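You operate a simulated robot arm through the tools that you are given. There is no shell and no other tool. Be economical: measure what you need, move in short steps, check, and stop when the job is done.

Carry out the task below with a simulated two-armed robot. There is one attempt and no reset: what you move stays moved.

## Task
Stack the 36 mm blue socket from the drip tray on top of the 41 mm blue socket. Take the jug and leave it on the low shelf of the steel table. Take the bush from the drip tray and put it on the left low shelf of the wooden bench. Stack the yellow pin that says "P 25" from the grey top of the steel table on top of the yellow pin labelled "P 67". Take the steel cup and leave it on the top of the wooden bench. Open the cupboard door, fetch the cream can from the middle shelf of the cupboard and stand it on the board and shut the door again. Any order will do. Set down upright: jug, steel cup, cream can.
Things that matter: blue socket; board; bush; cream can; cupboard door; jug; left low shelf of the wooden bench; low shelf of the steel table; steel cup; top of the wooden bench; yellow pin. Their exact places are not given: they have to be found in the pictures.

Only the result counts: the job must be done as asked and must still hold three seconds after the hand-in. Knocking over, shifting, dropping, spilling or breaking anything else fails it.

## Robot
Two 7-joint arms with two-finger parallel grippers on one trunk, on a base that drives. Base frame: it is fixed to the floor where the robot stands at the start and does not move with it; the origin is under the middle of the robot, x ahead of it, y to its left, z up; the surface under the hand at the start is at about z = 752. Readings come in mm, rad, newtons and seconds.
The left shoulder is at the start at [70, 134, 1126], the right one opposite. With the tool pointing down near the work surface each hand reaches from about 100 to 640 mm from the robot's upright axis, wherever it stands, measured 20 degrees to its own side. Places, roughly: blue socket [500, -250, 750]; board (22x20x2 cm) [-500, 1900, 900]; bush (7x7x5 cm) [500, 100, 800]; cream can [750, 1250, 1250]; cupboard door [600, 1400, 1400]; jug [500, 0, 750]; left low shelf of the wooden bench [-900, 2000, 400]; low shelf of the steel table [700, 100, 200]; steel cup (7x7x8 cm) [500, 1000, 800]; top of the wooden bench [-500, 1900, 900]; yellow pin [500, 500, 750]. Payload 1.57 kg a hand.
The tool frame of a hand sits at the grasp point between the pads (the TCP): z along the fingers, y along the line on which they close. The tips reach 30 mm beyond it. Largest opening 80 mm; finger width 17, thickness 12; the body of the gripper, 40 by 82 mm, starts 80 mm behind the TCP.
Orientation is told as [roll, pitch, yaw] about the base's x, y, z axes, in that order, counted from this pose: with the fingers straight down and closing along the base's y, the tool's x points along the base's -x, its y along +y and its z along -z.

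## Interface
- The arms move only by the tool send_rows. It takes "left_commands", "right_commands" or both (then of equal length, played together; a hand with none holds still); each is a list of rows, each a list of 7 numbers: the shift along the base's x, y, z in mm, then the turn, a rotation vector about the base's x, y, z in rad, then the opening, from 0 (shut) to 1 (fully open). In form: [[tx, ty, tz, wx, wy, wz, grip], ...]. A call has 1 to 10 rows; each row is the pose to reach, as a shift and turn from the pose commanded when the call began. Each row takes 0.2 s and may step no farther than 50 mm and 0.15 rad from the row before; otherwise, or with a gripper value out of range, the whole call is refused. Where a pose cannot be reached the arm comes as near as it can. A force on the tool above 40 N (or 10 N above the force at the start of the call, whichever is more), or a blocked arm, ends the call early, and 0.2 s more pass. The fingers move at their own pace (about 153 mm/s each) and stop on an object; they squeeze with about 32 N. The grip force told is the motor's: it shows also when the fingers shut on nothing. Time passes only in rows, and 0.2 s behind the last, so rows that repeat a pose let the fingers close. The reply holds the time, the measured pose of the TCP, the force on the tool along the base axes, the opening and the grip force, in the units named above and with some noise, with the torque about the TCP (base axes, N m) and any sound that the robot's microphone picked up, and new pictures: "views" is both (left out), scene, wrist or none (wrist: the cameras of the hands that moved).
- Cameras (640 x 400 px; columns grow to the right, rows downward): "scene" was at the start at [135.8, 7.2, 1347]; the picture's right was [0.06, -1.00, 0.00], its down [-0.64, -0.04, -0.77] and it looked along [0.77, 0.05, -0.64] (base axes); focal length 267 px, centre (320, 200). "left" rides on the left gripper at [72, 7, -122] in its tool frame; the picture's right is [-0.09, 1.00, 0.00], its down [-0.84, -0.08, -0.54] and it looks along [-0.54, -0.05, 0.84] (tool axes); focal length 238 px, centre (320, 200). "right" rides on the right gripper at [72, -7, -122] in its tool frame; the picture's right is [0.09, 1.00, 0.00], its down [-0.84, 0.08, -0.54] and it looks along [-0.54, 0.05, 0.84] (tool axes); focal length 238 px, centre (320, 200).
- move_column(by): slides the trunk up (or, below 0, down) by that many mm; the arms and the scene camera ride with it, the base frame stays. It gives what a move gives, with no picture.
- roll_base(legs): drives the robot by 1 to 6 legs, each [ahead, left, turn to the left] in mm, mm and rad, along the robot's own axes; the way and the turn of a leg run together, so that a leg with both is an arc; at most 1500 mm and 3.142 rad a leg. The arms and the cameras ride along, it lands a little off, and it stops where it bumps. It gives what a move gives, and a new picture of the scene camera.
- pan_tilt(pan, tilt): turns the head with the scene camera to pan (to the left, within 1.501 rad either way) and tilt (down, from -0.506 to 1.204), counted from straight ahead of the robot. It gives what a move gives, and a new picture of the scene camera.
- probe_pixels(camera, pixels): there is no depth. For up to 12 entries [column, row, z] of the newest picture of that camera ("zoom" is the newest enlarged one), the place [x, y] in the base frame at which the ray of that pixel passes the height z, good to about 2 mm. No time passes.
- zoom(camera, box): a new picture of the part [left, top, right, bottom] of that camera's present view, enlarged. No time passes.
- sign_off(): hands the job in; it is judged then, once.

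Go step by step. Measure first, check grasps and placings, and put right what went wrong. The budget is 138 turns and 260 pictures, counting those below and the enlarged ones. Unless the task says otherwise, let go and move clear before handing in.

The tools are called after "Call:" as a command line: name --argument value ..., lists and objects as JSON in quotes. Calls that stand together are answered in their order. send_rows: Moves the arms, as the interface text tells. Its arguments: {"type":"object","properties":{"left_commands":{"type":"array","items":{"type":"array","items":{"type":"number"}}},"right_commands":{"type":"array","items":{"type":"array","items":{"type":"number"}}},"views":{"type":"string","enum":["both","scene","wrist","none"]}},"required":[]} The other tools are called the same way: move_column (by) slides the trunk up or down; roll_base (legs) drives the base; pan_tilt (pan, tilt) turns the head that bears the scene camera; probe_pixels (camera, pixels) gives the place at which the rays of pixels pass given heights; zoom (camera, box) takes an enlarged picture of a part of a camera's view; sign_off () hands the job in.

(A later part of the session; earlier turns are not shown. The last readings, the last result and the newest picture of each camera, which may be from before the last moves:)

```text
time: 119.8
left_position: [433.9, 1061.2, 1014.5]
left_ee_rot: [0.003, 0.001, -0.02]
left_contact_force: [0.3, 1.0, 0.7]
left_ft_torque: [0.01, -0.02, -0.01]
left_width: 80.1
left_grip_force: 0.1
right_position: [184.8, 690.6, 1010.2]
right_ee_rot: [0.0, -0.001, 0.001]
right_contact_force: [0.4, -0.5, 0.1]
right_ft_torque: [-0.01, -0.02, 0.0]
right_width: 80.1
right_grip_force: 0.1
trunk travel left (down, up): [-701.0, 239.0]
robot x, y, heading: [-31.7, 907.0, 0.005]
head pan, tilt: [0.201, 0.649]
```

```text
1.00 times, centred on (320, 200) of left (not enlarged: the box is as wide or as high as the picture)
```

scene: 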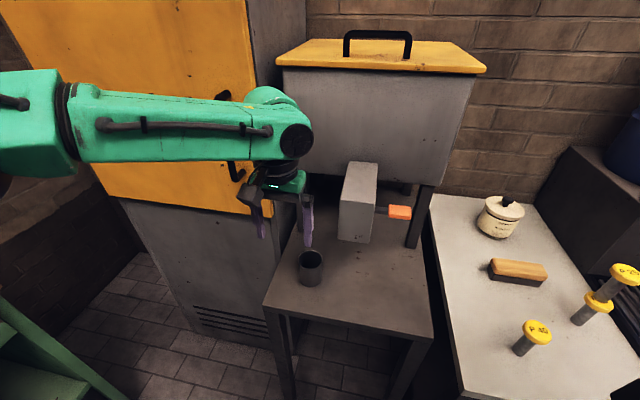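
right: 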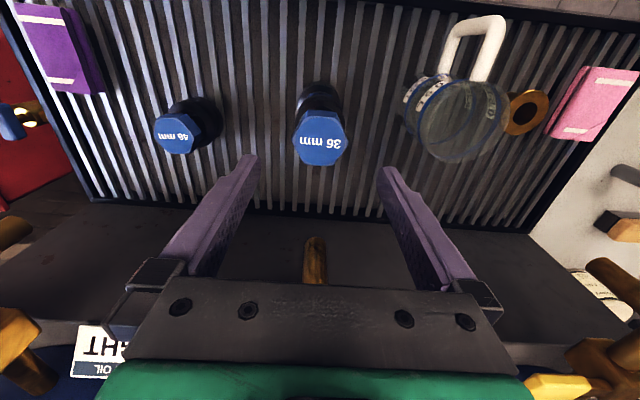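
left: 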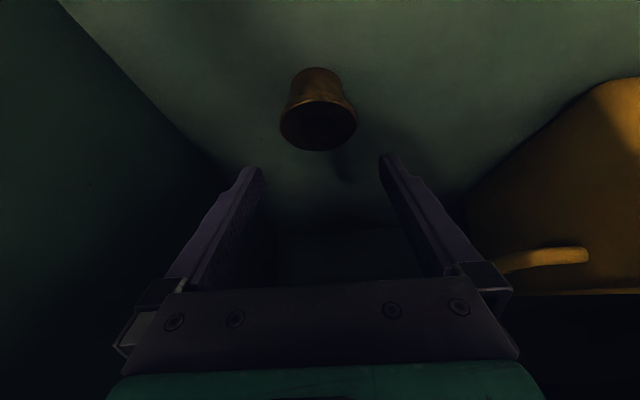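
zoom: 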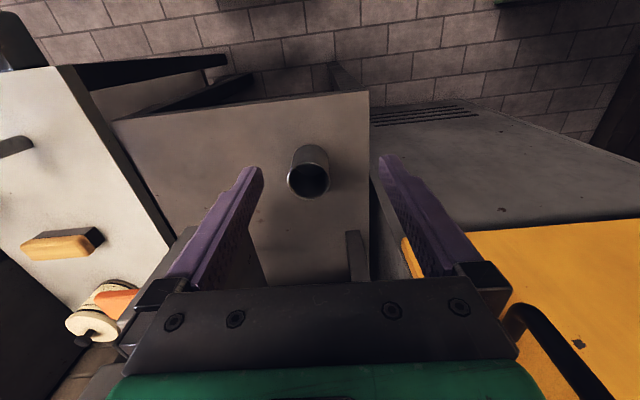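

Call:
send_rows --left_commands '[[10, -8, -30, 0, 0, 0.02, 1], [20, -16, -60, 0, 0, 0.02, 1], [20, -16, -60, 0, 0, 0.02, 1]]' --views "both"

Call:
zoom --camera "left" --box '[240, 100, 400, 220]'

Call:
zoom --camera "scene" --box '[250, 220, 370, 310]'

```text
time: 120.6
left_position: [454.4, 1044.8, 954.7]
left_ee_rot: [0.003, -0.003, 0.004]
left_contact_force: [-0.5, 0.4, 0.5]
left_ft_torque: [0.0, 0.0, -0.02]
left_width: 79.9
left_grip_force: 0.0
right_position: [184.0, 690.9, 1010.1]
right_ee_rot: [-0.002, -0.001, 0.003]
right_contact_force: [-0.1, 0.4, 0.6]
right_ft_torque: [0.07, 0.0, -0.01]
right_width: 79.9
right_grip_force: 0.0
trunk travel left (down, up): [-701.0, 239.0]
robot x, y, heading: [-35.1, 907.0, 0.002]
head pan, tilt: [0.201, 0.649]
```

scene: 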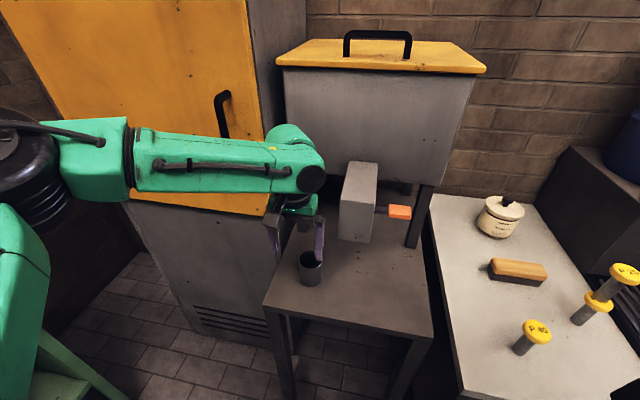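
left: 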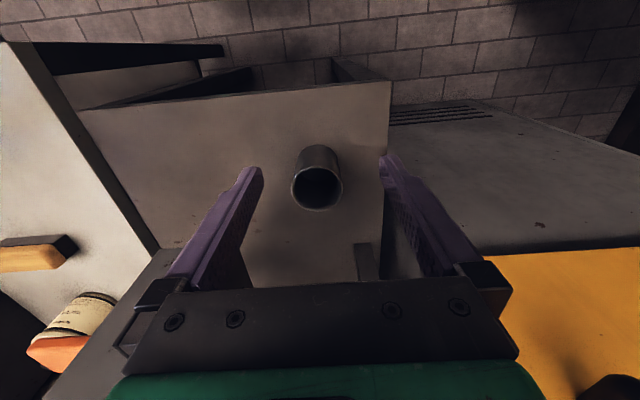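

```text
3.33 times, centred on (320, 160) of left
```

zoom: 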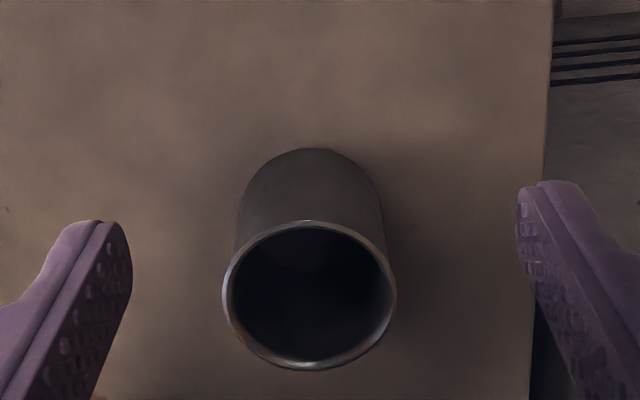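

```text
4.44 times, centred on (310, 265) of scene
```

zoom: 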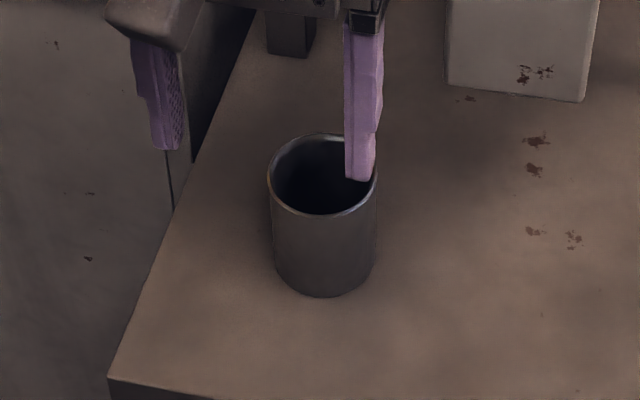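

Call:
probe_pixels --camera "left" --pixels '[[316.8, 189.2, 800], [316.8, 189.2, 820], [316.8, 189.2, 840], [290.6, 187, 820], [343.2, 187, 820], [318, 145, 740]]'

Call:
probe_pixels --camera "scene" --pixels '[[310.5, 259.4, 800], [310.5, 259.4, 820], [310.5, 259.4, 840], [311, 286, 740], [311, 286, 760]]'

```text
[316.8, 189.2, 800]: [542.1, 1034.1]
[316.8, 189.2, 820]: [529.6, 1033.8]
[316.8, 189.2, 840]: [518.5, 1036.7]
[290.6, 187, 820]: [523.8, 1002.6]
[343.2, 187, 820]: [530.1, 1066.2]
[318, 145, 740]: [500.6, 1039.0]
```

```text
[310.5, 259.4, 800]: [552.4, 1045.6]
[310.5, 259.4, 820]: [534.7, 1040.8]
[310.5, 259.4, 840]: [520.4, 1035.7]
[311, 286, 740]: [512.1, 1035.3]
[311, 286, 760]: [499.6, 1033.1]
```

Rim at z≈840, centre ≈(518,1036), ~63 mm wide. Go above, then down and grip.

Call:
send_rows --left_commands '[[30, -5, -20, 0, 0, 0, 1], [63, -9, -45, 0, 0, 0, 1], [63, -9, -45, 0, 0, 0, 1]]' --views "wrist"

```text
time: 121.4
left_position: [481.2, 1060.6, 920.5]
left_ee_rot: [0.002, -0.002, 0.005]
left_contact_force: [0.1, 0.5, -0.2]
left_ft_torque: [0.0, -0.02, -0.01]
left_width: 79.9
left_grip_force: 0.0
left hand out of reach, approached as far as the arm can: row 1, 2, 3
right_position: [185.2, 691.2, 1010.0]
right_ee_rot: [0.0, 0.0, 0.001]
right_contact_force: [0.5, -0.4, 0.1]
right_ft_torque: [-0.03, -0.04, 0.01]
right_width: 79.9
right_grip_force: 0.1
trunk travel left (down, up): [-701.0, 239.0]
robot x, y, heading: [-36.8, 909.1, 0.003]
head pan, tilt: [0.201, 0.649]
```

left: 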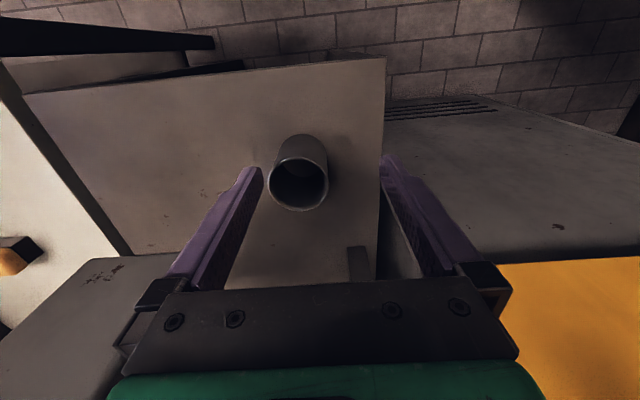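

At reach limit; drive 60 ahead and 30 right.

Call:
roll_base --legs '[[60, -30, 0]]'

Call:
send_rows --left_commands '[[-12, 3, -10, 0, 0, 0, 1], [-23, 6, -20, 0, 0, 0, 1], [-23, 6, -20, 0, 0, 0, 1]]' --views "wrist"

```text
time: 122.4
left_position: [539.4, 1033.1, 921.6]
left_ee_rot: [0.001, -0.002, 0.003]
left_contact_force: [0.2, 0.1, 0.8]
left_ft_torque: [0.0, -0.02, -0.01]
left_width: 80.1
left_grip_force: 0.0
right_position: [242.5, 663.0, 1010.0]
right_ee_rot: [0.002, -0.002, 0.002]
right_contact_force: [0.3, -0.7, 1.0]
right_ft_torque: [-0.01, 0.01, 0.02]
right_width: 80.3
right_grip_force: 0.0
trunk travel left (down, up): [-701.0, 239.0]
robot x, y, heading: [22.6, 877.7, 0.002]
head pan, tilt: [0.201, 0.649]
```

scene: 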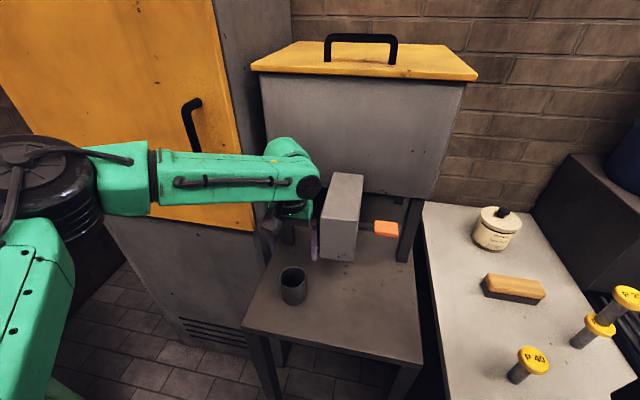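

```text
time: 123.2
left_position: [518.3, 1037.8, 901.2]
left_ee_rot: [0.001, 0.0, 0.002]
left_contact_force: [-1.0, 0.3, 0.0]
left_ft_torque: [-0.02, -0.01, 0.05]
left_width: 80.2
left_grip_force: 0.1
right_position: [244.2, 660.8, 1009.4]
right_ee_rot: [0.001, 0.001, 0.002]
right_contact_force: [-0.6, 0.1, -0.8]
right_ft_torque: [0.0, 0.01, -0.05]
right_width: 80.4
right_grip_force: 0.0
trunk travel left (down, up): [-701.0, 239.0]
robot x, y, heading: [25.2, 882.0, -0.003]
head pan, tilt: [0.201, 0.649]
```

left: 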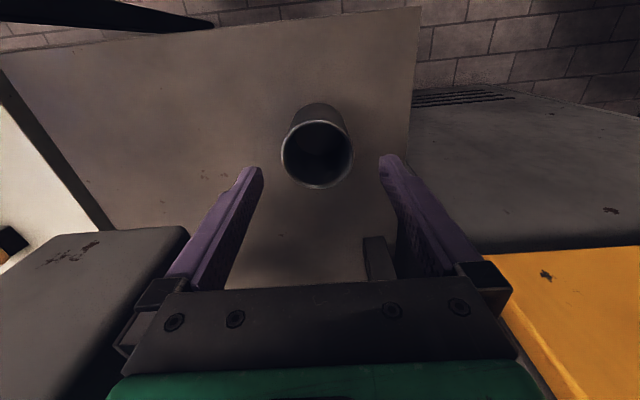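

Call:
probe_pixels --camera "left" --pixels '[[317, 153, 840], [281, 150, 840], [353, 150, 840], [317, 121, 840], [317, 188, 840], [317, 153, 830]]'

```text
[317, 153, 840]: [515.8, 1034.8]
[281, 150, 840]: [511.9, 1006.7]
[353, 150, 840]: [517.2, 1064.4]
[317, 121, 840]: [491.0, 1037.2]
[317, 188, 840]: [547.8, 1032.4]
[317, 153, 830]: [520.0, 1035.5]
```

Call:
probe_pixels --camera "left" --pixels '[[188, 232, 980], [188, 232, 950], [188, 232, 900], [145, 290, 980], [145, 290, 950]]'

Call:
probe_pixels --camera "scene" --pixels '[[333, 174, 980], [333, 174, 1000], [321, 258, 900], [321, 258, 880]]'

```text
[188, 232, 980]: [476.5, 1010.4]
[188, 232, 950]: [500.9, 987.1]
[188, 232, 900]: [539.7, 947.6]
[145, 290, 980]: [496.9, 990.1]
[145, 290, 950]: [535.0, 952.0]
```

```text
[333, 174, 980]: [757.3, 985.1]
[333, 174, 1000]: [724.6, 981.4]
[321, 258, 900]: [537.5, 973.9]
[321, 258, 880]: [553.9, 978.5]
```

Centre ≈(518,1035.5). The valve box's side is at y≈968, leaving room; keep y and descend to z≈811, then close.

Call:
send_rows --left_commands '[[0, -1, -30, 0, 0, 0, 1], [0, -1, -60, 0, 0, 0, 1], [0, -1, -88, 0, 0, 0, 1], [0, -1, -88, 0, 0, 0, 0.4], [0, -1, -88, 0, 0, 0, 0.4], [0, -1, -88, 0, 0, 0, 0.4]]' --views "wrist"

```text
time: 124.6
left_position: [503.9, 1048.0, 824.6]
left_ee_rot: [0.002, -0.002, 0.001]
left_contact_force: [-0.3, 0.1, 1.2]
left_ft_torque: [-0.01, -0.02, 0.0]
left_width: 32.2
left_grip_force: 0.0
left hand out of reach, approached as far as the arm can: row 2, 3, 4, 5, 6
right_position: [243.8, 661.4, 1009.3]
right_ee_rot: [-0.001, 0.001, 0.002]
right_contact_force: [-0.8, -0.1, 0.0]
right_ft_torque: [0.01, 0.03, 0.0]
right_width: 80.0
right_grip_force: 0.0
trunk travel left (down, up): [-701.0, 239.0]
robot x, y, heading: [18.9, 878.7, -0.0]
head pan, tilt: [0.201, 0.649]
```

left: 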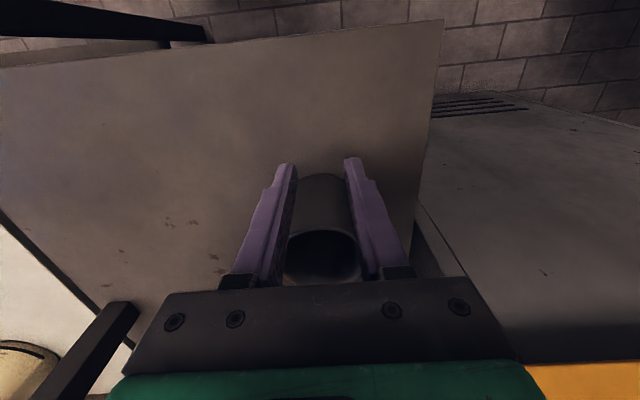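

The hand fell short (x 504, "out of reach") and fingers closed to 32 mm with no force, so I need a scene look before anything else.

Call:
zoom --camera "scene" --box '[220, 180, 380, 320]'

Call:
zoom --camera "left" --box '[220, 140, 420, 300]'

```text
2.86 times, centred on (300, 250) of scene
```

zoom: 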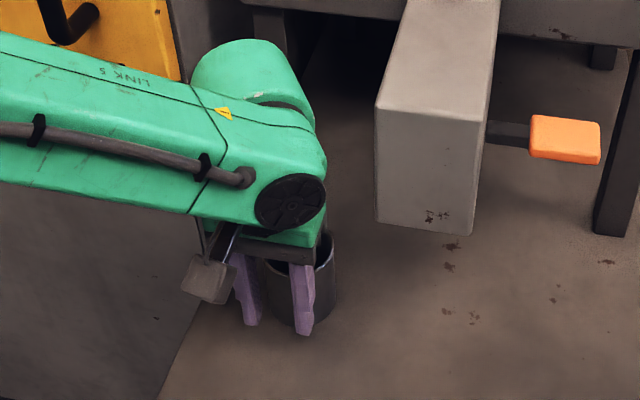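

```text
2.50 times, centred on (320, 220) of left
```

zoom: 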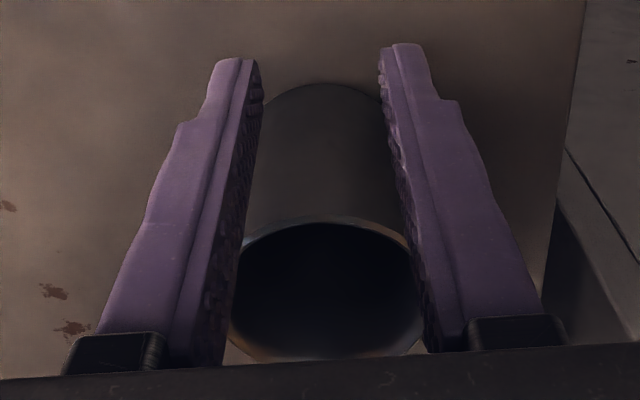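

The fingers are in front of the cup (cup centre is nearer x≈540). Open, rise, and drive 80 ahead for a less stretched pose.

Call:
send_rows --left_commands '[[-5, 0, 0, 0, 0, 0, 0.6], [-8, 0, 10, 0, 0, 0, 1], [-8, 0, 50, 0, 0, 0, 1], [-8, 0, 95, 0, 0, 0, 1], [-8, 0, 95, 0, 0, 0, 1]]' --views "none"

Call:
roll_base --legs '[[75, 0, 0]]'

Call:
send_rows --left_commands '[[-20, -4, 0, 0, 0, 0, 1], [-40, -8, 0, 0, 0, 0, 1], [-40, -8, 0, 0, 0, 0, 1]]' --views "both"

```text
time: 125.8
left_position: [496.3, 1047.6, 921.7]
left_ee_rot: [0.001, -0.001, 0.002]
left_contact_force: [-0.1, -0.3, 0.5]
left_ft_torque: [0.02, 0.03, 0.04]
left_width: 79.6
left_grip_force: 0.0
right_position: [244.8, 661.2, 1009.7]
right_ee_rot: [0.001, 0.001, 0.001]
right_contact_force: [-0.4, 0.2, 0.3]
right_ft_torque: [0.05, 0.02, 0.02]
right_width: 79.7
right_grip_force: 0.0
trunk travel left (down, up): [-701.0, 239.0]
robot x, y, heading: [23.8, 878.0, 0.003]
head pan, tilt: [0.201, 0.649]
```

```text
time: 126.9
left_position: [568.4, 1047.4, 922.3]
left_ee_rot: [0.002, -0.003, -0.002]
left_contact_force: [0.1, -0.3, 0.0]
left_ft_torque: [0.0, -0.02, -0.02]
left_width: 79.9
left_grip_force: 0.2
right_position: [315.6, 661.5, 1009.8]
right_ee_rot: [0.0, -0.001, -0.001]
right_contact_force: [0.1, 0.6, 0.2]
right_ft_torque: [0.05, -0.01, 0.0]
right_width: 79.8
right_grip_force: 0.1
trunk travel left (down, up): [-701.0, 239.0]
robot x, y, heading: [99.3, 877.7, -0.001]
head pan, tilt: [0.201, 0.649]
```

scene: 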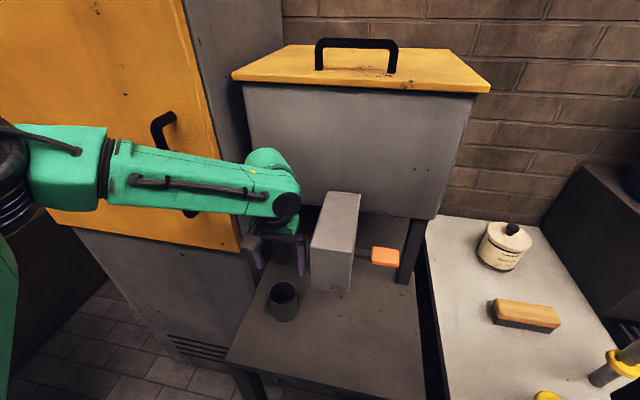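

```text
time: 127.7
left_position: [530.1, 1039.3, 921.5]
left_ee_rot: [0.002, 0.001, 0.001]
left_contact_force: [-0.3, 0.6, -0.1]
left_ft_torque: [0.03, 0.03, 0.02]
left_width: 80.1
left_grip_force: 0.0
right_position: [318.0, 661.3, 1008.4]
right_ee_rot: [0.002, 0.0, 0.001]
right_contact_force: [-0.3, 0.1, -0.4]
right_ft_torque: [-0.01, -0.01, 0.01]
right_width: 80.1
right_grip_force: 0.1
trunk travel left (down, up): [-701.0, 239.0]
robot x, y, heading: [95.6, 877.6, 0.003]
head pan, tilt: [0.201, 0.649]
```

scene: 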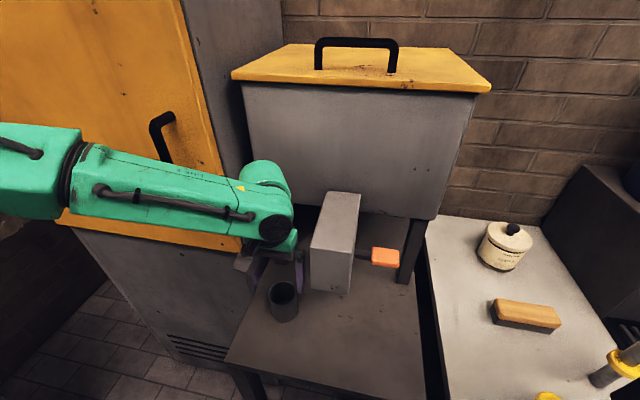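
left: 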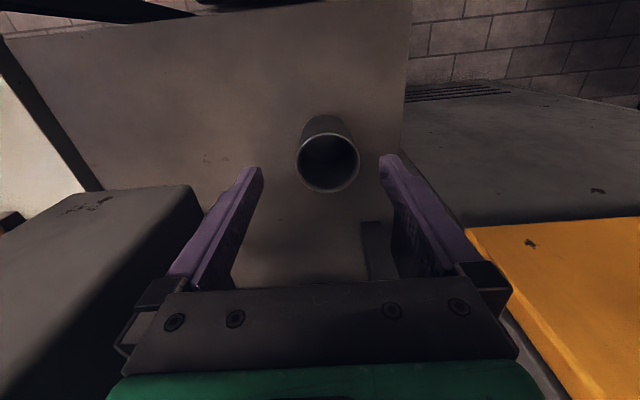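

Call:
zoom --camera "left" --box '[250, 90, 410, 210]'

Call:
zoom --camera "scene" --box '[220, 250, 340, 340]'

Call:
probe_pixels --camera "left" --pixels '[[328, 160, 800], [328, 160, 820], [328, 160, 840], [297, 158, 820], [360, 158, 820], [325, 116, 740], [325, 116, 760], [325, 116, 720]]'

```text
3.33 times, centred on (330, 150) of left
```

zoom: 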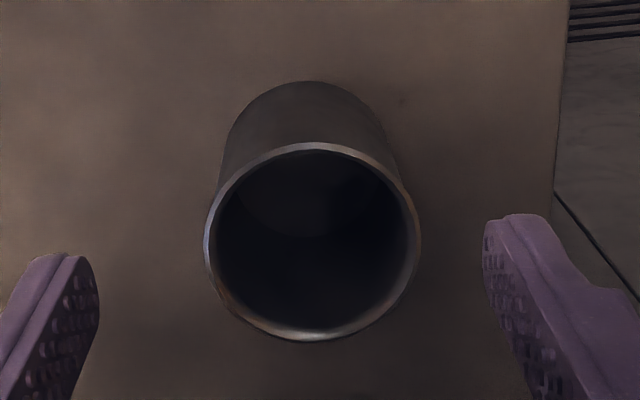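

```text
4.44 times, centred on (280, 295) of scene
```

zoom: 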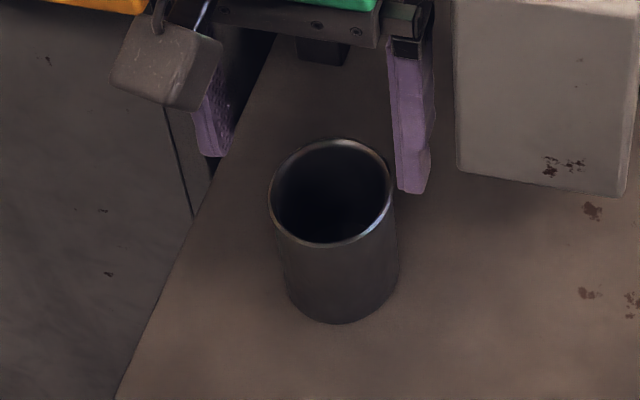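

```text
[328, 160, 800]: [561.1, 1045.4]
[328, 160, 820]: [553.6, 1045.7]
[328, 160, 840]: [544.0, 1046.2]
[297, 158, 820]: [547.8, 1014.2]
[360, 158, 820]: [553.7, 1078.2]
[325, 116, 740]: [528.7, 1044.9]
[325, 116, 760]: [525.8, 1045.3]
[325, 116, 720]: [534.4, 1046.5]
```

Call:
probe_pixels --camera "scene" --pixels '[[282.3, 292.8, 800], [282.3, 292.8, 820], [282.3, 292.8, 840], [284.6, 322.6, 740], [284.6, 322.6, 720], [284.6, 322.6, 760]]'

```text
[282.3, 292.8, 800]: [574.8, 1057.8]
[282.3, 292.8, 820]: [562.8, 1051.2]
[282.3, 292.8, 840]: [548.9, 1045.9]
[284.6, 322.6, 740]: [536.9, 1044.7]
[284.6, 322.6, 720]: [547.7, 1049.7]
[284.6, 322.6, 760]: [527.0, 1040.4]
```

Best estimate: cup centre ≈(553,1046), rim z≈830. Move above it at z≈875 and re-measure.

Call:
send_rows --left_commands '[[12, 4, -25, 0, 0, 0, 1], [22, 7, -45, 0, 0, 0, 1], [22, 7, -45, 0, 0, 0, 1]]' --views "wrist"

Call:
zoom --camera "left" --box '[240, 70, 400, 190]'

Call:
probe_pixels --camera "left" --pixels '[[320, 140, 840], [320, 140, 830], [320, 140, 820], [320, 180, 830], [320, 100, 830], [320, 90, 745]]'

```text
time: 128.5
left_position: [551.9, 1045.4, 878.4]
left_ee_rot: [0.001, -0.002, 0.001]
left_contact_force: [0.3, 0.0, 0.6]
left_ft_torque: [0.0, -0.01, 0.02]
left_width: 80.0
left_grip_force: 0.0
right_position: [317.8, 661.9, 1009.7]
right_ee_rot: [0.0, -0.002, -0.001]
right_contact_force: [0.7, -0.4, 0.6]
right_ft_torque: [-0.02, -0.03, -0.01]
right_width: 79.9
right_grip_force: 0.0
trunk travel left (down, up): [-701.0, 239.0]
robot x, y, heading: [94.8, 877.5, -0.001]
head pan, tilt: [0.201, 0.649]
```

left: 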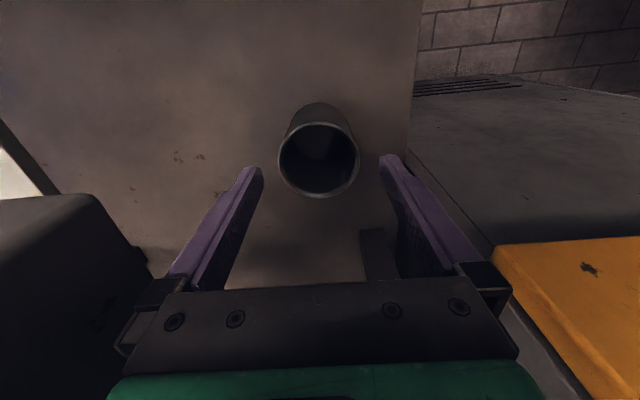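

```text
3.33 times, centred on (320, 130) of left
```

zoom: 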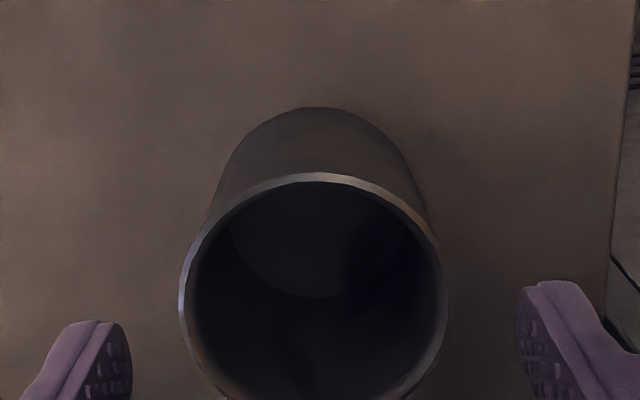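

```text
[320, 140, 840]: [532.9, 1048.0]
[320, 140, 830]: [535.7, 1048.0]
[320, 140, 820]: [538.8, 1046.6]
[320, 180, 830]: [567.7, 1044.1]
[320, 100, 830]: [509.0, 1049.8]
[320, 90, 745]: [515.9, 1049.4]
```

Centre ≈(552,1046.5), right under the TCP. Descend without closing first to verify reach.

Call:
send_rows --left_commands '[[0, 1, -30, 0, 0, 0, 1], [0, 1, -55, 0, 0, 0, 1], [0, 1, -72, 0, 0, 0, 1], [0, 1, -72, 0, 0, 0, 1]]' --views "wrist"

```text
time: 129.5
left_position: [552.5, 1045.5, 805.5]
left_ee_rot: [0.002, -0.002, 0.0]
left_contact_force: [0.0, -0.5, -0.4]
left_ft_torque: [0.0, 0.01, 0.01]
left_width: 79.8
left_grip_force: 0.1
right_position: [317.6, 661.2, 1009.4]
right_ee_rot: [0.0, 0.0, -0.001]
right_contact_force: [-0.4, 0.6, 0.0]
right_ft_torque: [-0.03, 0.03, 0.01]
right_width: 79.8
right_grip_force: 0.0
trunk travel left (down, up): [-701.0, 239.0]
robot x, y, heading: [96.5, 879.2, 0.005]
head pan, tilt: [0.201, 0.649]
```

left: 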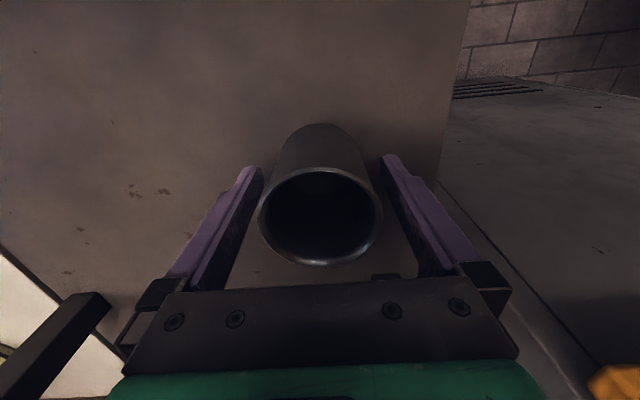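

Reached; the cup is between the fingers. Close and lift.

Call:
send_rows --left_commands '[[0, 0, 0, 0, 0, 0, 0.4], [0, 0, 0, 0, 0, 0, 0.4], [0, 0, 0, 0, 0, 0, 0.4], [0, 0, 30, 0, 0, 0, 0.4], [0, 0, 75, 0, 0, 0, 0.4], [0, 0, 120, 0, 0, 0, 0.4], [0, 0, 165, 0, 0, 0, 0.4]]' --views "both"

```text
time: 131.1
left_position: [550.9, 1046.9, 969.1]
left_ee_rot: [0.002, -0.001, -0.001]
left_contact_force: [-0.3, 0.0, -0.8]
left_ft_torque: [0.02, 0.0, 0.0]
left_width: 57.9
left_grip_force: 32.5
right_position: [315.3, 660.7, 1009.3]
right_ee_rot: [0.001, -0.002, 0.0]
right_contact_force: [-0.3, -0.9, -0.5]
right_ft_torque: [-0.02, 0.0, -0.03]
right_width: 79.9
right_grip_force: 0.1
trunk travel left (down, up): [-701.0, 239.0]
robot x, y, heading: [94.3, 878.0, -0.001]
head pan, tilt: [0.201, 0.649]
```

scene: 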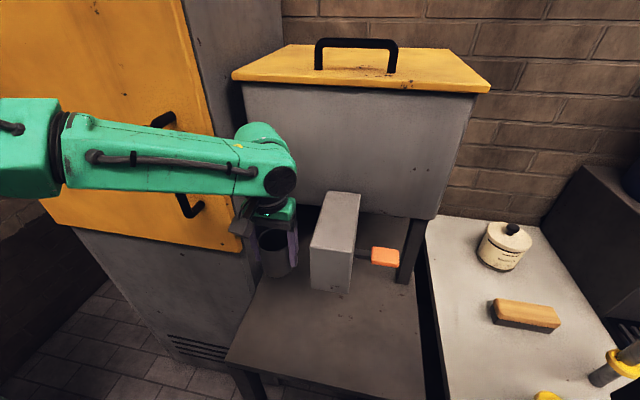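
left: 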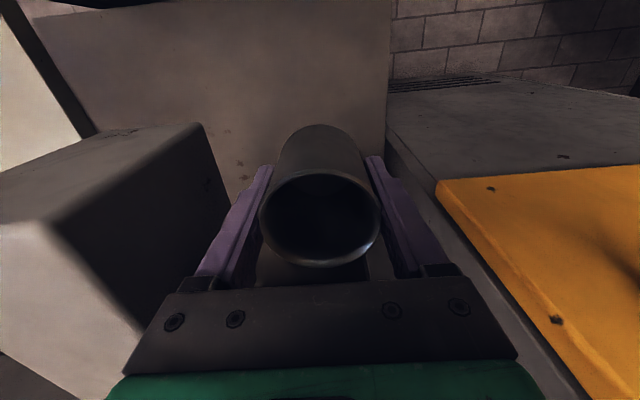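

Cup gripped (57.9 mm) and lifted. Back away and turn to the wooden bench.

Call:
roll_base --legs '[[-550, 0, 0], [0, 0, 1.571]]'

Call:
pan_tilt --pan 0.0 --tilt 0.5

```text
time: 138.1
left_position: [-634.0, 1331.3, 969.3]
left_ee_rot: [0.002, 0.001, 1.571]
left_contact_force: [0.4, -0.2, -0.9]
left_ft_torque: [-0.04, 0.0, -0.02]
left_width: 57.6
left_grip_force: 31.6
right_position: [-248.8, 1096.6, 1010.2]
right_ee_rot: [0.0, 0.001, 1.569]
right_contact_force: [0.8, 0.3, -0.2]
right_ft_torque: [-0.01, 0.01, 0.0]
right_width: 80.2
right_grip_force: 0.0
trunk travel left (down, up): [-701.0, 239.0]
robot x, y, heading: [-464.6, 873.3, 1.574]
head pan, tilt: [0.201, 0.649]
```

scene: 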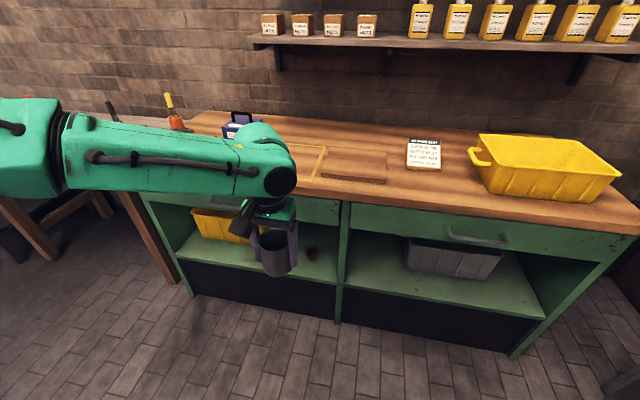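

```text
time: 138.8
left_position: [-633.4, 1332.7, 969.4]
left_ee_rot: [0.001, 0.001, 1.572]
left_contact_force: [-0.3, -0.7, -0.4]
left_ft_torque: [-0.01, -0.05, 0.0]
left_width: 57.6
left_grip_force: 32.2
right_position: [-248.7, 1096.9, 1009.1]
right_ee_rot: [0.001, -0.001, 1.568]
right_contact_force: [0.3, -0.5, -0.9]
right_ft_torque: [0.0, 0.0, -0.02]
right_width: 79.9
right_grip_force: 0.1
trunk travel left (down, up): [-701.0, 239.0]
robot x, y, heading: [-465.9, 877.1, 1.567]
head pan, tilt: [0.0, 0.499]
```

scene: 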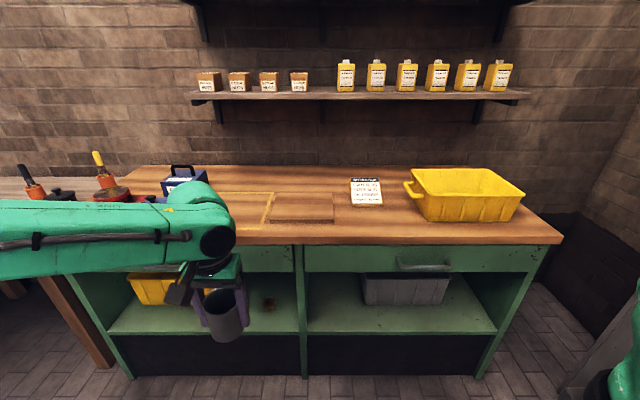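

Call:
probe_pixels --camera "scene" --pixels '[[370, 240, 900], [370, 240, 850], [370, 240, 880], [370, 222, 880], [333, 208, 900], [303, 220, 900], [303, 193, 900], [270, 208, 900], [350, 205, 900], [382, 205, 900], [430, 220, 900], [125, 166, 880]]'

Call:
zoom --camera "scene" --box '[190, 140, 450, 280]'

```text
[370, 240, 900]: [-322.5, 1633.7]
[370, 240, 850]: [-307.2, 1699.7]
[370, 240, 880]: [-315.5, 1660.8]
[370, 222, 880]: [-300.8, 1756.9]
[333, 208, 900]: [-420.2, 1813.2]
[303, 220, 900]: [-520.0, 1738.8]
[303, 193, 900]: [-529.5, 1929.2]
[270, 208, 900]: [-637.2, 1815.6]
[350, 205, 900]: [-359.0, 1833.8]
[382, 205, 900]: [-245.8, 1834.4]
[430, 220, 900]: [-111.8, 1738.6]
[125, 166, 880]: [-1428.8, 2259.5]
```

```text
2.46 times, centred on (320, 210) of scene
```

zoom: 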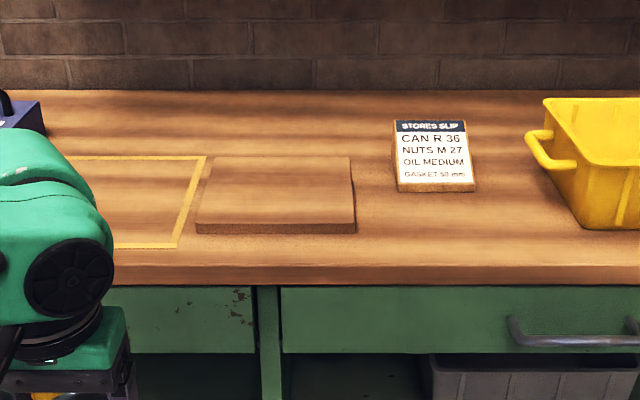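

Bench top looks free in front of the slip near (-315,1785). Raise the trunk 60 and drive there.

Call:
move_column --by 60

Call:
roll_base --legs '[[0, -305, 0], [440, 0, 0]]'

Call:
send_rows --left_commands '[[0, 0, 0, 0, 0, 0, 0.4]]' --views "both"

```text
time: 139.8
left_position: [-633.4, 1332.1, 1028.5]
left_ee_rot: [0.002, 0.002, 1.57]
left_contact_force: [0.1, 0.6, -0.9]
left_ft_torque: [0.02, 0.02, 0.0]
left_width: 57.2
left_grip_force: 32.3
right_position: [-248.9, 1097.5, 1068.6]
right_ee_rot: [0.002, -0.001, 1.569]
right_contact_force: [-0.3, -0.4, -0.9]
right_ft_torque: [0.0, 0.0, -0.01]
right_width: 80.0
right_grip_force: 0.0
trunk travel left (down, up): [-761.0, 179.0]
robot x, y, heading: [-461.7, 875.6, 1.569]
head pan, tilt: [0.0, 0.499]
```

```text
time: 144.2
left_position: [-329.0, 1777.2, 1029.4]
left_ee_rot: [0.0, -0.003, 1.567]
left_contact_force: [-0.2, 0.5, -1.5]
left_ft_torque: [-0.02, -0.01, 0.01]
left_width: 57.5
left_grip_force: 31.7
right_position: [55.1, 1540.2, 1070.4]
right_ee_rot: [-0.001, -0.002, 1.568]
right_contact_force: [-0.7, -0.2, -1.0]
right_ft_torque: [0.0, -0.04, 0.01]
right_width: 79.9
right_grip_force: 0.0
trunk travel left (down, up): [-761.0, 179.0]
robot x, y, heading: [-160.7, 1320.3, 1.569]
head pan, tilt: [0.0, 0.499]
```

scene: 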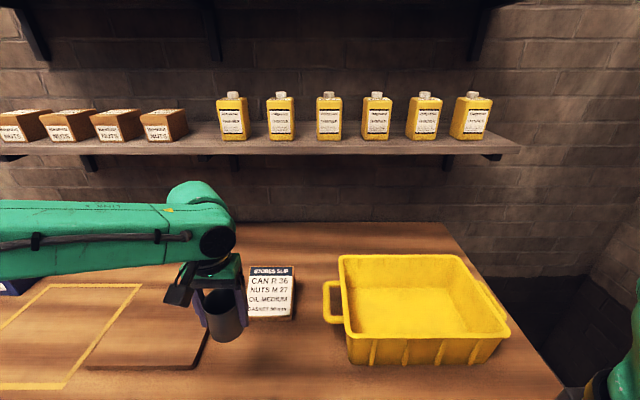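

```text
time: 144.6
left_position: [-329.6, 1776.2, 1029.6]
left_ee_rot: [0.001, 0.001, 1.568]
left_contact_force: [0.6, -0.3, -1.7]
left_ft_torque: [0.0, 0.01, -0.01]
left_width: 57.0
left_grip_force: 31.9
right_position: [56.0, 1541.2, 1070.2]
right_ee_rot: [-0.001, -0.003, 1.565]
right_contact_force: [0.0, -0.3, 0.4]
right_ft_torque: [0.03, -0.01, -0.01]
right_width: 79.8
right_grip_force: 0.0
trunk travel left (down, up): [-761.0, 179.0]
robot x, y, heading: [-161.8, 1322.5, 1.569]
head pan, tilt: [0.0, 0.499]
```

scene: 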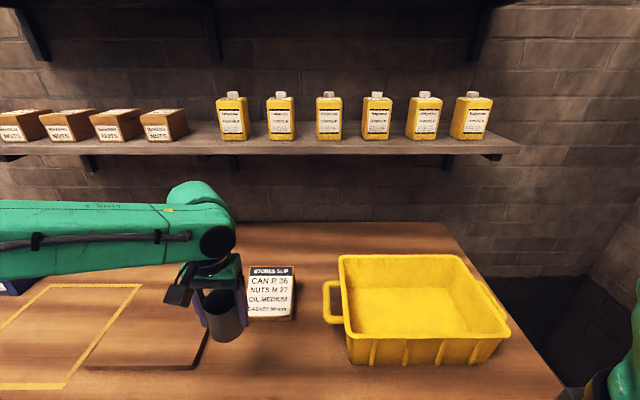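
left: 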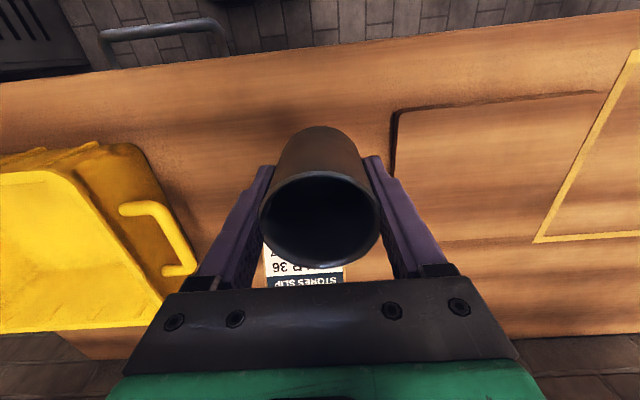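

Call:
zoom --camera "scene" --box '[80, 280, 320, 400]'

Call:
probe_pixels --camera "scene" --pixels '[[193, 369, 850], [193, 369, 870], [193, 369, 900], [322, 283, 900], [355, 363, 850], [355, 363, 880]]'

Call:
probe_pixels --camera "left" --pixels '[[393, 113, 850], [393, 113, 870], [393, 113, 900], [140, 145, 850], [140, 145, 900]]'

```text
2.67 times, centred on (200, 340) of scene
```

zoom: 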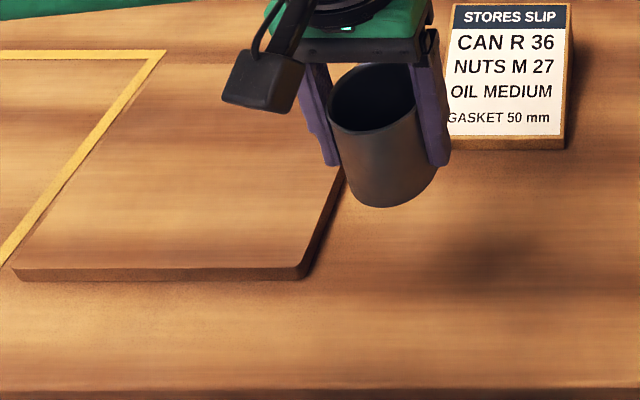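

```text
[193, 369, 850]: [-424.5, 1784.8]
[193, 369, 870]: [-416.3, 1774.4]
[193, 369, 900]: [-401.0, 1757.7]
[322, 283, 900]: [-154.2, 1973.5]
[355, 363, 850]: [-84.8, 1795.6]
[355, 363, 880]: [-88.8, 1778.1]
```

```text
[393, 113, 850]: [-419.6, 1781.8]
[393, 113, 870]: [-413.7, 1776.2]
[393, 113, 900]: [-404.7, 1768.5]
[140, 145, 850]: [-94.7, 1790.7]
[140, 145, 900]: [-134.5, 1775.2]
```

Board top ≈867, so bench ≈850; cup spot (-329,1777) is free. Lower the cup to just above contact.

Call:
send_rows --left_commands '[[0, 0, -40, 0, 0, 0, 0.4], [0, 0, -80, 0, 0, 0, 0.4], [0, 0, -105, 0, 0, 0, 0.4], [0, 0, -110, 0, 0, 0, 0.4], [0, 0, -113, 0, 0, 0, 0.4], [0, 0, -113, 0, 0, 0, 0.4]]' --views "scene"

```text
time: 146.0
left_position: [-326.6, 1777.8, 914.8]
left_ee_rot: [0.001, -0.001, 1.567]
left_contact_force: [0.5, -0.2, -0.4]
left_ft_torque: [0.03, 0.01, -0.01]
left_width: 57.1
left_grip_force: 31.7
right_position: [54.3, 1539.9, 1070.2]
right_ee_rot: [0.001, -0.001, 1.569]
right_contact_force: [0.6, 1.5, 0.4]
right_ft_torque: [-0.02, 0.02, 0.01]
right_width: 79.8
right_grip_force: 0.1
trunk travel left (down, up): [-761.0, 179.0]
robot x, y, heading: [-160.4, 1319.6, 1.572]
head pan, tilt: [0.0, 0.499]
```

scene: 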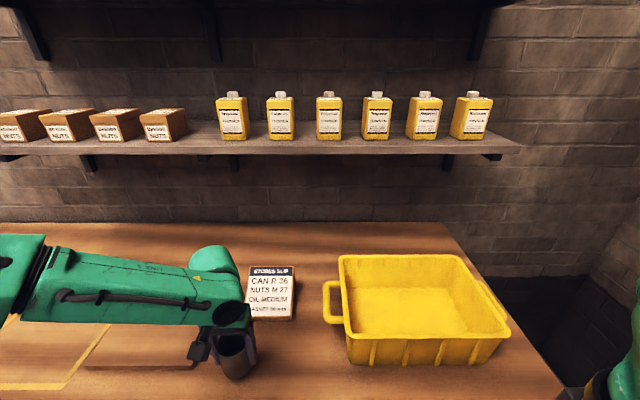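

Call:
send_rows --left_commands '[[0, 0, -3, 0, 0, 0, 0.4], [0, 0, -6, 0, 0, 0, 0.4], [0, 0, -8, 0, 0, 0, 0.4], [0, 0, -8, 0, 0, 0, 0.4]]' --views "none"

```text
time: 147.0
left_position: [-328.4, 1777.2, 907.2]
left_ee_rot: [0.002, -0.001, 1.566]
left_contact_force: [-0.4, -0.9, -0.7]
left_ft_torque: [0.04, -0.04, -0.01]
left_width: 57.0
left_grip_force: 31.9
right_position: [55.3, 1540.9, 1071.0]
right_ee_rot: [0.0, 0.001, 1.568]
right_contact_force: [0.2, -0.1, 0.0]
right_ft_torque: [0.01, 0.01, 0.01]
right_width: 80.0
right_grip_force: 0.1
trunk travel left (down, up): [-761.0, 179.0]
robot x, y, heading: [-161.0, 1318.0, 1.567]
head pan, tilt: [0.0, 0.499]
```

Call:
send_rows --left_commands '[[0, 0, -3, 0, 0, 0, 0.4], [0, 0, -6, 0, 0, 0, 0.4], [0, 0, -8, 0, 0, 0, 0.4], [0, 0, -8, 0, 0, 0, 0.4]]' --views "none"

Call:
zoom --camera "scene" --box '[160, 300, 320, 400]'

```text
time: 148.0
left_position: [-327.9, 1776.1, 903.3]
left_ee_rot: [0.0, -0.008, 1.566]
left_contact_force: [-2.7, 1.1, 23.4]
left_ft_torque: [0.04, -0.13, -0.24]
left_width: 56.6
left_grip_force: 32.3
right_position: [54.7, 1537.9, 1069.3]
right_ee_rot: [0.002, -0.003, 1.567]
right_contact_force: [0.6, -0.4, -0.2]
right_ft_torque: [0.02, -0.02, -0.01]
right_width: 79.9
right_grip_force: 0.1
trunk travel left (down, up): [-761.0, 179.0]
robot x, y, heading: [-162.8, 1319.8, 1.568]
head pan, tilt: [0.0, 0.499]
```

```text
4.00 times, centred on (240, 350) of scene
```

zoom: 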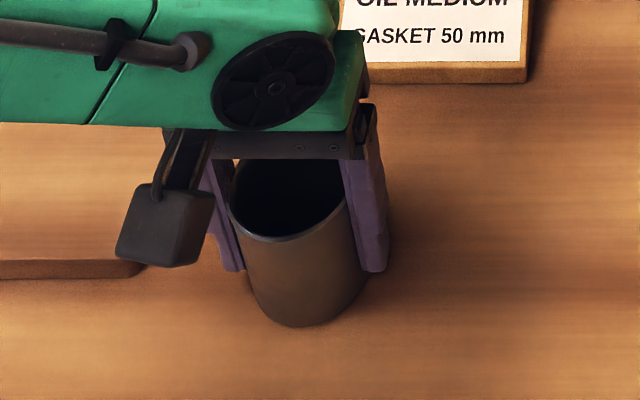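

Contact (23 N) at TCP 903. Relax 3 mm, open, rise.

Call:
send_rows --left_commands '[[0, 0, 3.5, 0, 0, 0, 0.4], [0, 0, 4, 0, 0, 0, 0.85], [0, 0, 4, 0, 0, 0, 1], [0, 0, 4, 0, 0, 0, 1], [0, 0, 40, 0, 0, 0, 1], [0, 0, 85, 0, 0, 0, 1], [0, 0, 130, 0, 0, 0, 1]]' --views "both"

```text
time: 149.6
left_position: [-327.3, 1777.3, 1031.5]
left_ee_rot: [0.001, -0.002, 1.567]
left_contact_force: [0.0, -0.7, 0.2]
left_ft_torque: [-0.01, 0.0, -0.01]
left_width: 80.1
left_grip_force: 0.1
right_position: [55.8, 1539.8, 1068.9]
right_ee_rot: [0.0, -0.001, 1.568]
right_contact_force: [0.1, 0.3, -0.2]
right_ft_torque: [0.01, -0.02, 0.03]
right_width: 80.0
right_grip_force: 0.0
trunk travel left (down, up): [-761.0, 179.0]
robot x, y, heading: [-163.1, 1322.6, 1.566]
head pan, tilt: [0.0, 0.499]
```

scene: 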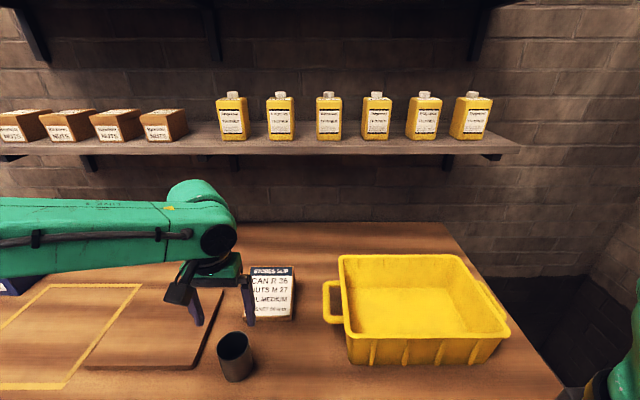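
left: 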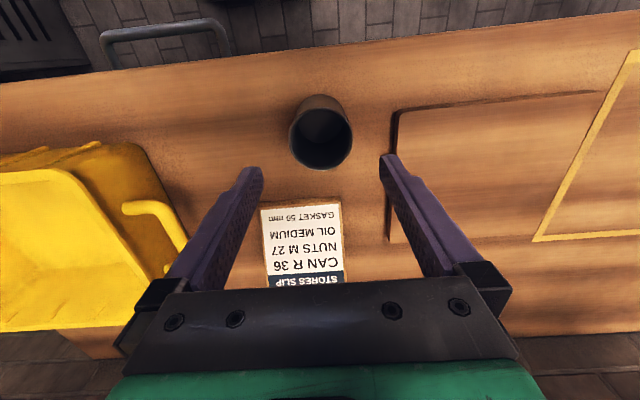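

Cup stands on the bench. Now back off and turn to face the cupboard.

Call:
roll_base --legs '[[-200, 200, 0], [0, 0, -1.568]]'

Call:
pan_tilt --pan 0.25 --tilt 0.05

```text
time: 155.3
left_position: [85.9, 1303.2, 1031.1]
left_ee_rot: [0.003, -0.002, 0.033]
left_contact_force: [-0.8, 0.2, 0.1]
left_ft_torque: [0.03, 0.0, -0.02]
left_width: 80.1
left_grip_force: 0.0
right_position: [-136.4, 911.9, 1069.6]
right_ee_rot: [0.0, -0.001, 0.035]
right_contact_force: [-0.6, 1.2, 0.3]
right_ft_torque: [0.03, -0.03, 0.0]
right_width: 80.1
right_grip_force: 0.0
trunk travel left (down, up): [-761.0, 179.0]
robot x, y, heading: [-364.0, 1122.3, 0.037]
head pan, tilt: [0.0, 0.499]
```

scene: 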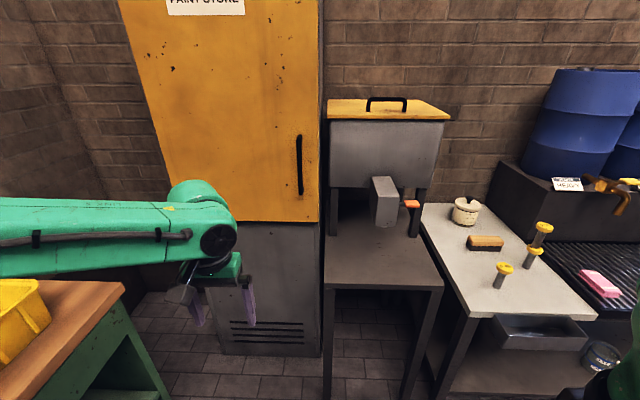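

```text
time: 156.2
left_position: [86.1, 1303.5, 1031.1]
left_ee_rot: [0.003, -0.001, 0.033]
left_contact_force: [-0.1, -0.3, -0.1]
left_ft_torque: [0.0, -0.01, 0.02]
left_width: 80.0
left_grip_force: 0.0
right_position: [-137.7, 912.5, 1069.1]
right_ee_rot: [0.001, -0.001, 0.035]
right_contact_force: [1.3, -0.3, -0.5]
right_ft_torque: [-0.03, -0.01, 0.01]
right_width: 80.3
right_grip_force: 0.0
trunk travel left (down, up): [-761.0, 179.0]
robot x, y, heading: [-359.5, 1117.0, 0.035]
head pan, tilt: [0.25, 0.051]
```

scene: 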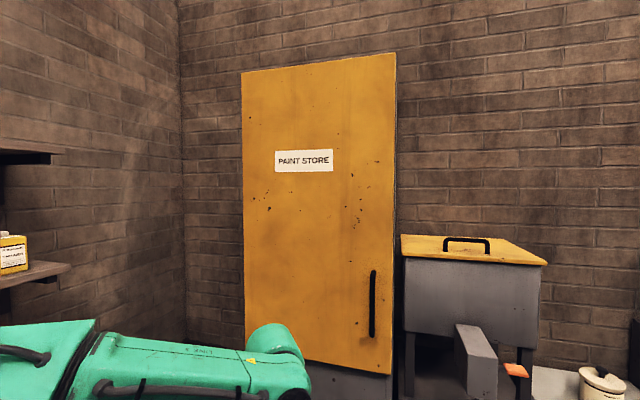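

The cupboard's door has a vertical bar handle at px (372,305), hinge on the left. I tilt down to find the cupboard's foot line and thus the door plane.

Call:
pan_tilt --pan 0.2 --tilt 0.4

Call:
zoom --camera "scene" --box '[160, 0, 480, 200]'

```text
time: 157.0
left_position: [85.7, 1304.6, 1030.2]
left_ee_rot: [0.0, 0.0, 0.032]
left_contact_force: [-0.3, 0.3, 0.2]
left_ft_torque: [-0.01, 0.0, 0.0]
left_width: 80.1
left_grip_force: 0.1
right_position: [-135.9, 912.4, 1070.9]
right_ee_rot: [0.0, 0.0, 0.034]
right_contact_force: [1.1, 0.0, -1.3]
right_ft_torque: [0.03, 0.0, -0.03]
right_width: 80.0
right_grip_force: 0.2
trunk travel left (down, up): [-761.0, 179.0]
robot x, y, heading: [-362.6, 1123.5, 0.031]
head pan, tilt: [0.201, 0.4]
```

scene: 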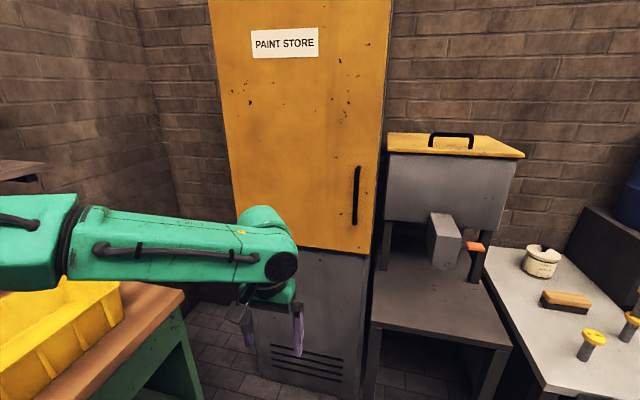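

```text
2.00 times, centred on (320, 100) of scene
```

zoom: 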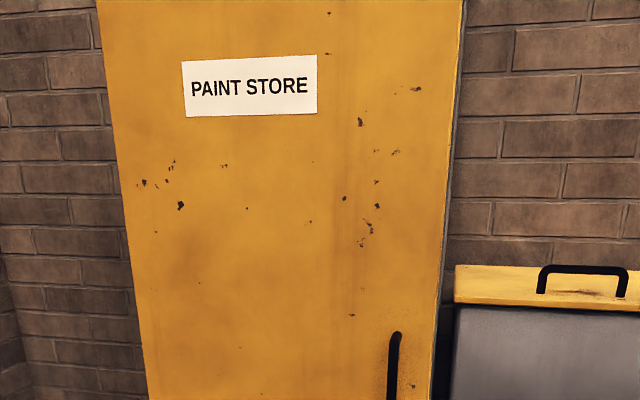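

Call:
probe_pixels --camera "scene" --pixels '[[258, 376, 0], [340, 398, 0], [357, 168, 1150], [357, 168, 1100], [354, 223, 1000], [354, 223, 950], [370, 252, 900], [370, 252, 870], [246, 248, 870], [246, 248, 900], [387, 60, 1400]]'

```text
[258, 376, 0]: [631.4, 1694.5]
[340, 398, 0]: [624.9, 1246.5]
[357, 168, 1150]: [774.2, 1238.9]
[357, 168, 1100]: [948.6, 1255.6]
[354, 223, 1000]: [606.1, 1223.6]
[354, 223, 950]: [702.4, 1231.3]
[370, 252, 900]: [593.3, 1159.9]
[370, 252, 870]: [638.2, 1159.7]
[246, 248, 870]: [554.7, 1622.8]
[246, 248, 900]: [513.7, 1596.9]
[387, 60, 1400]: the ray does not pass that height
```

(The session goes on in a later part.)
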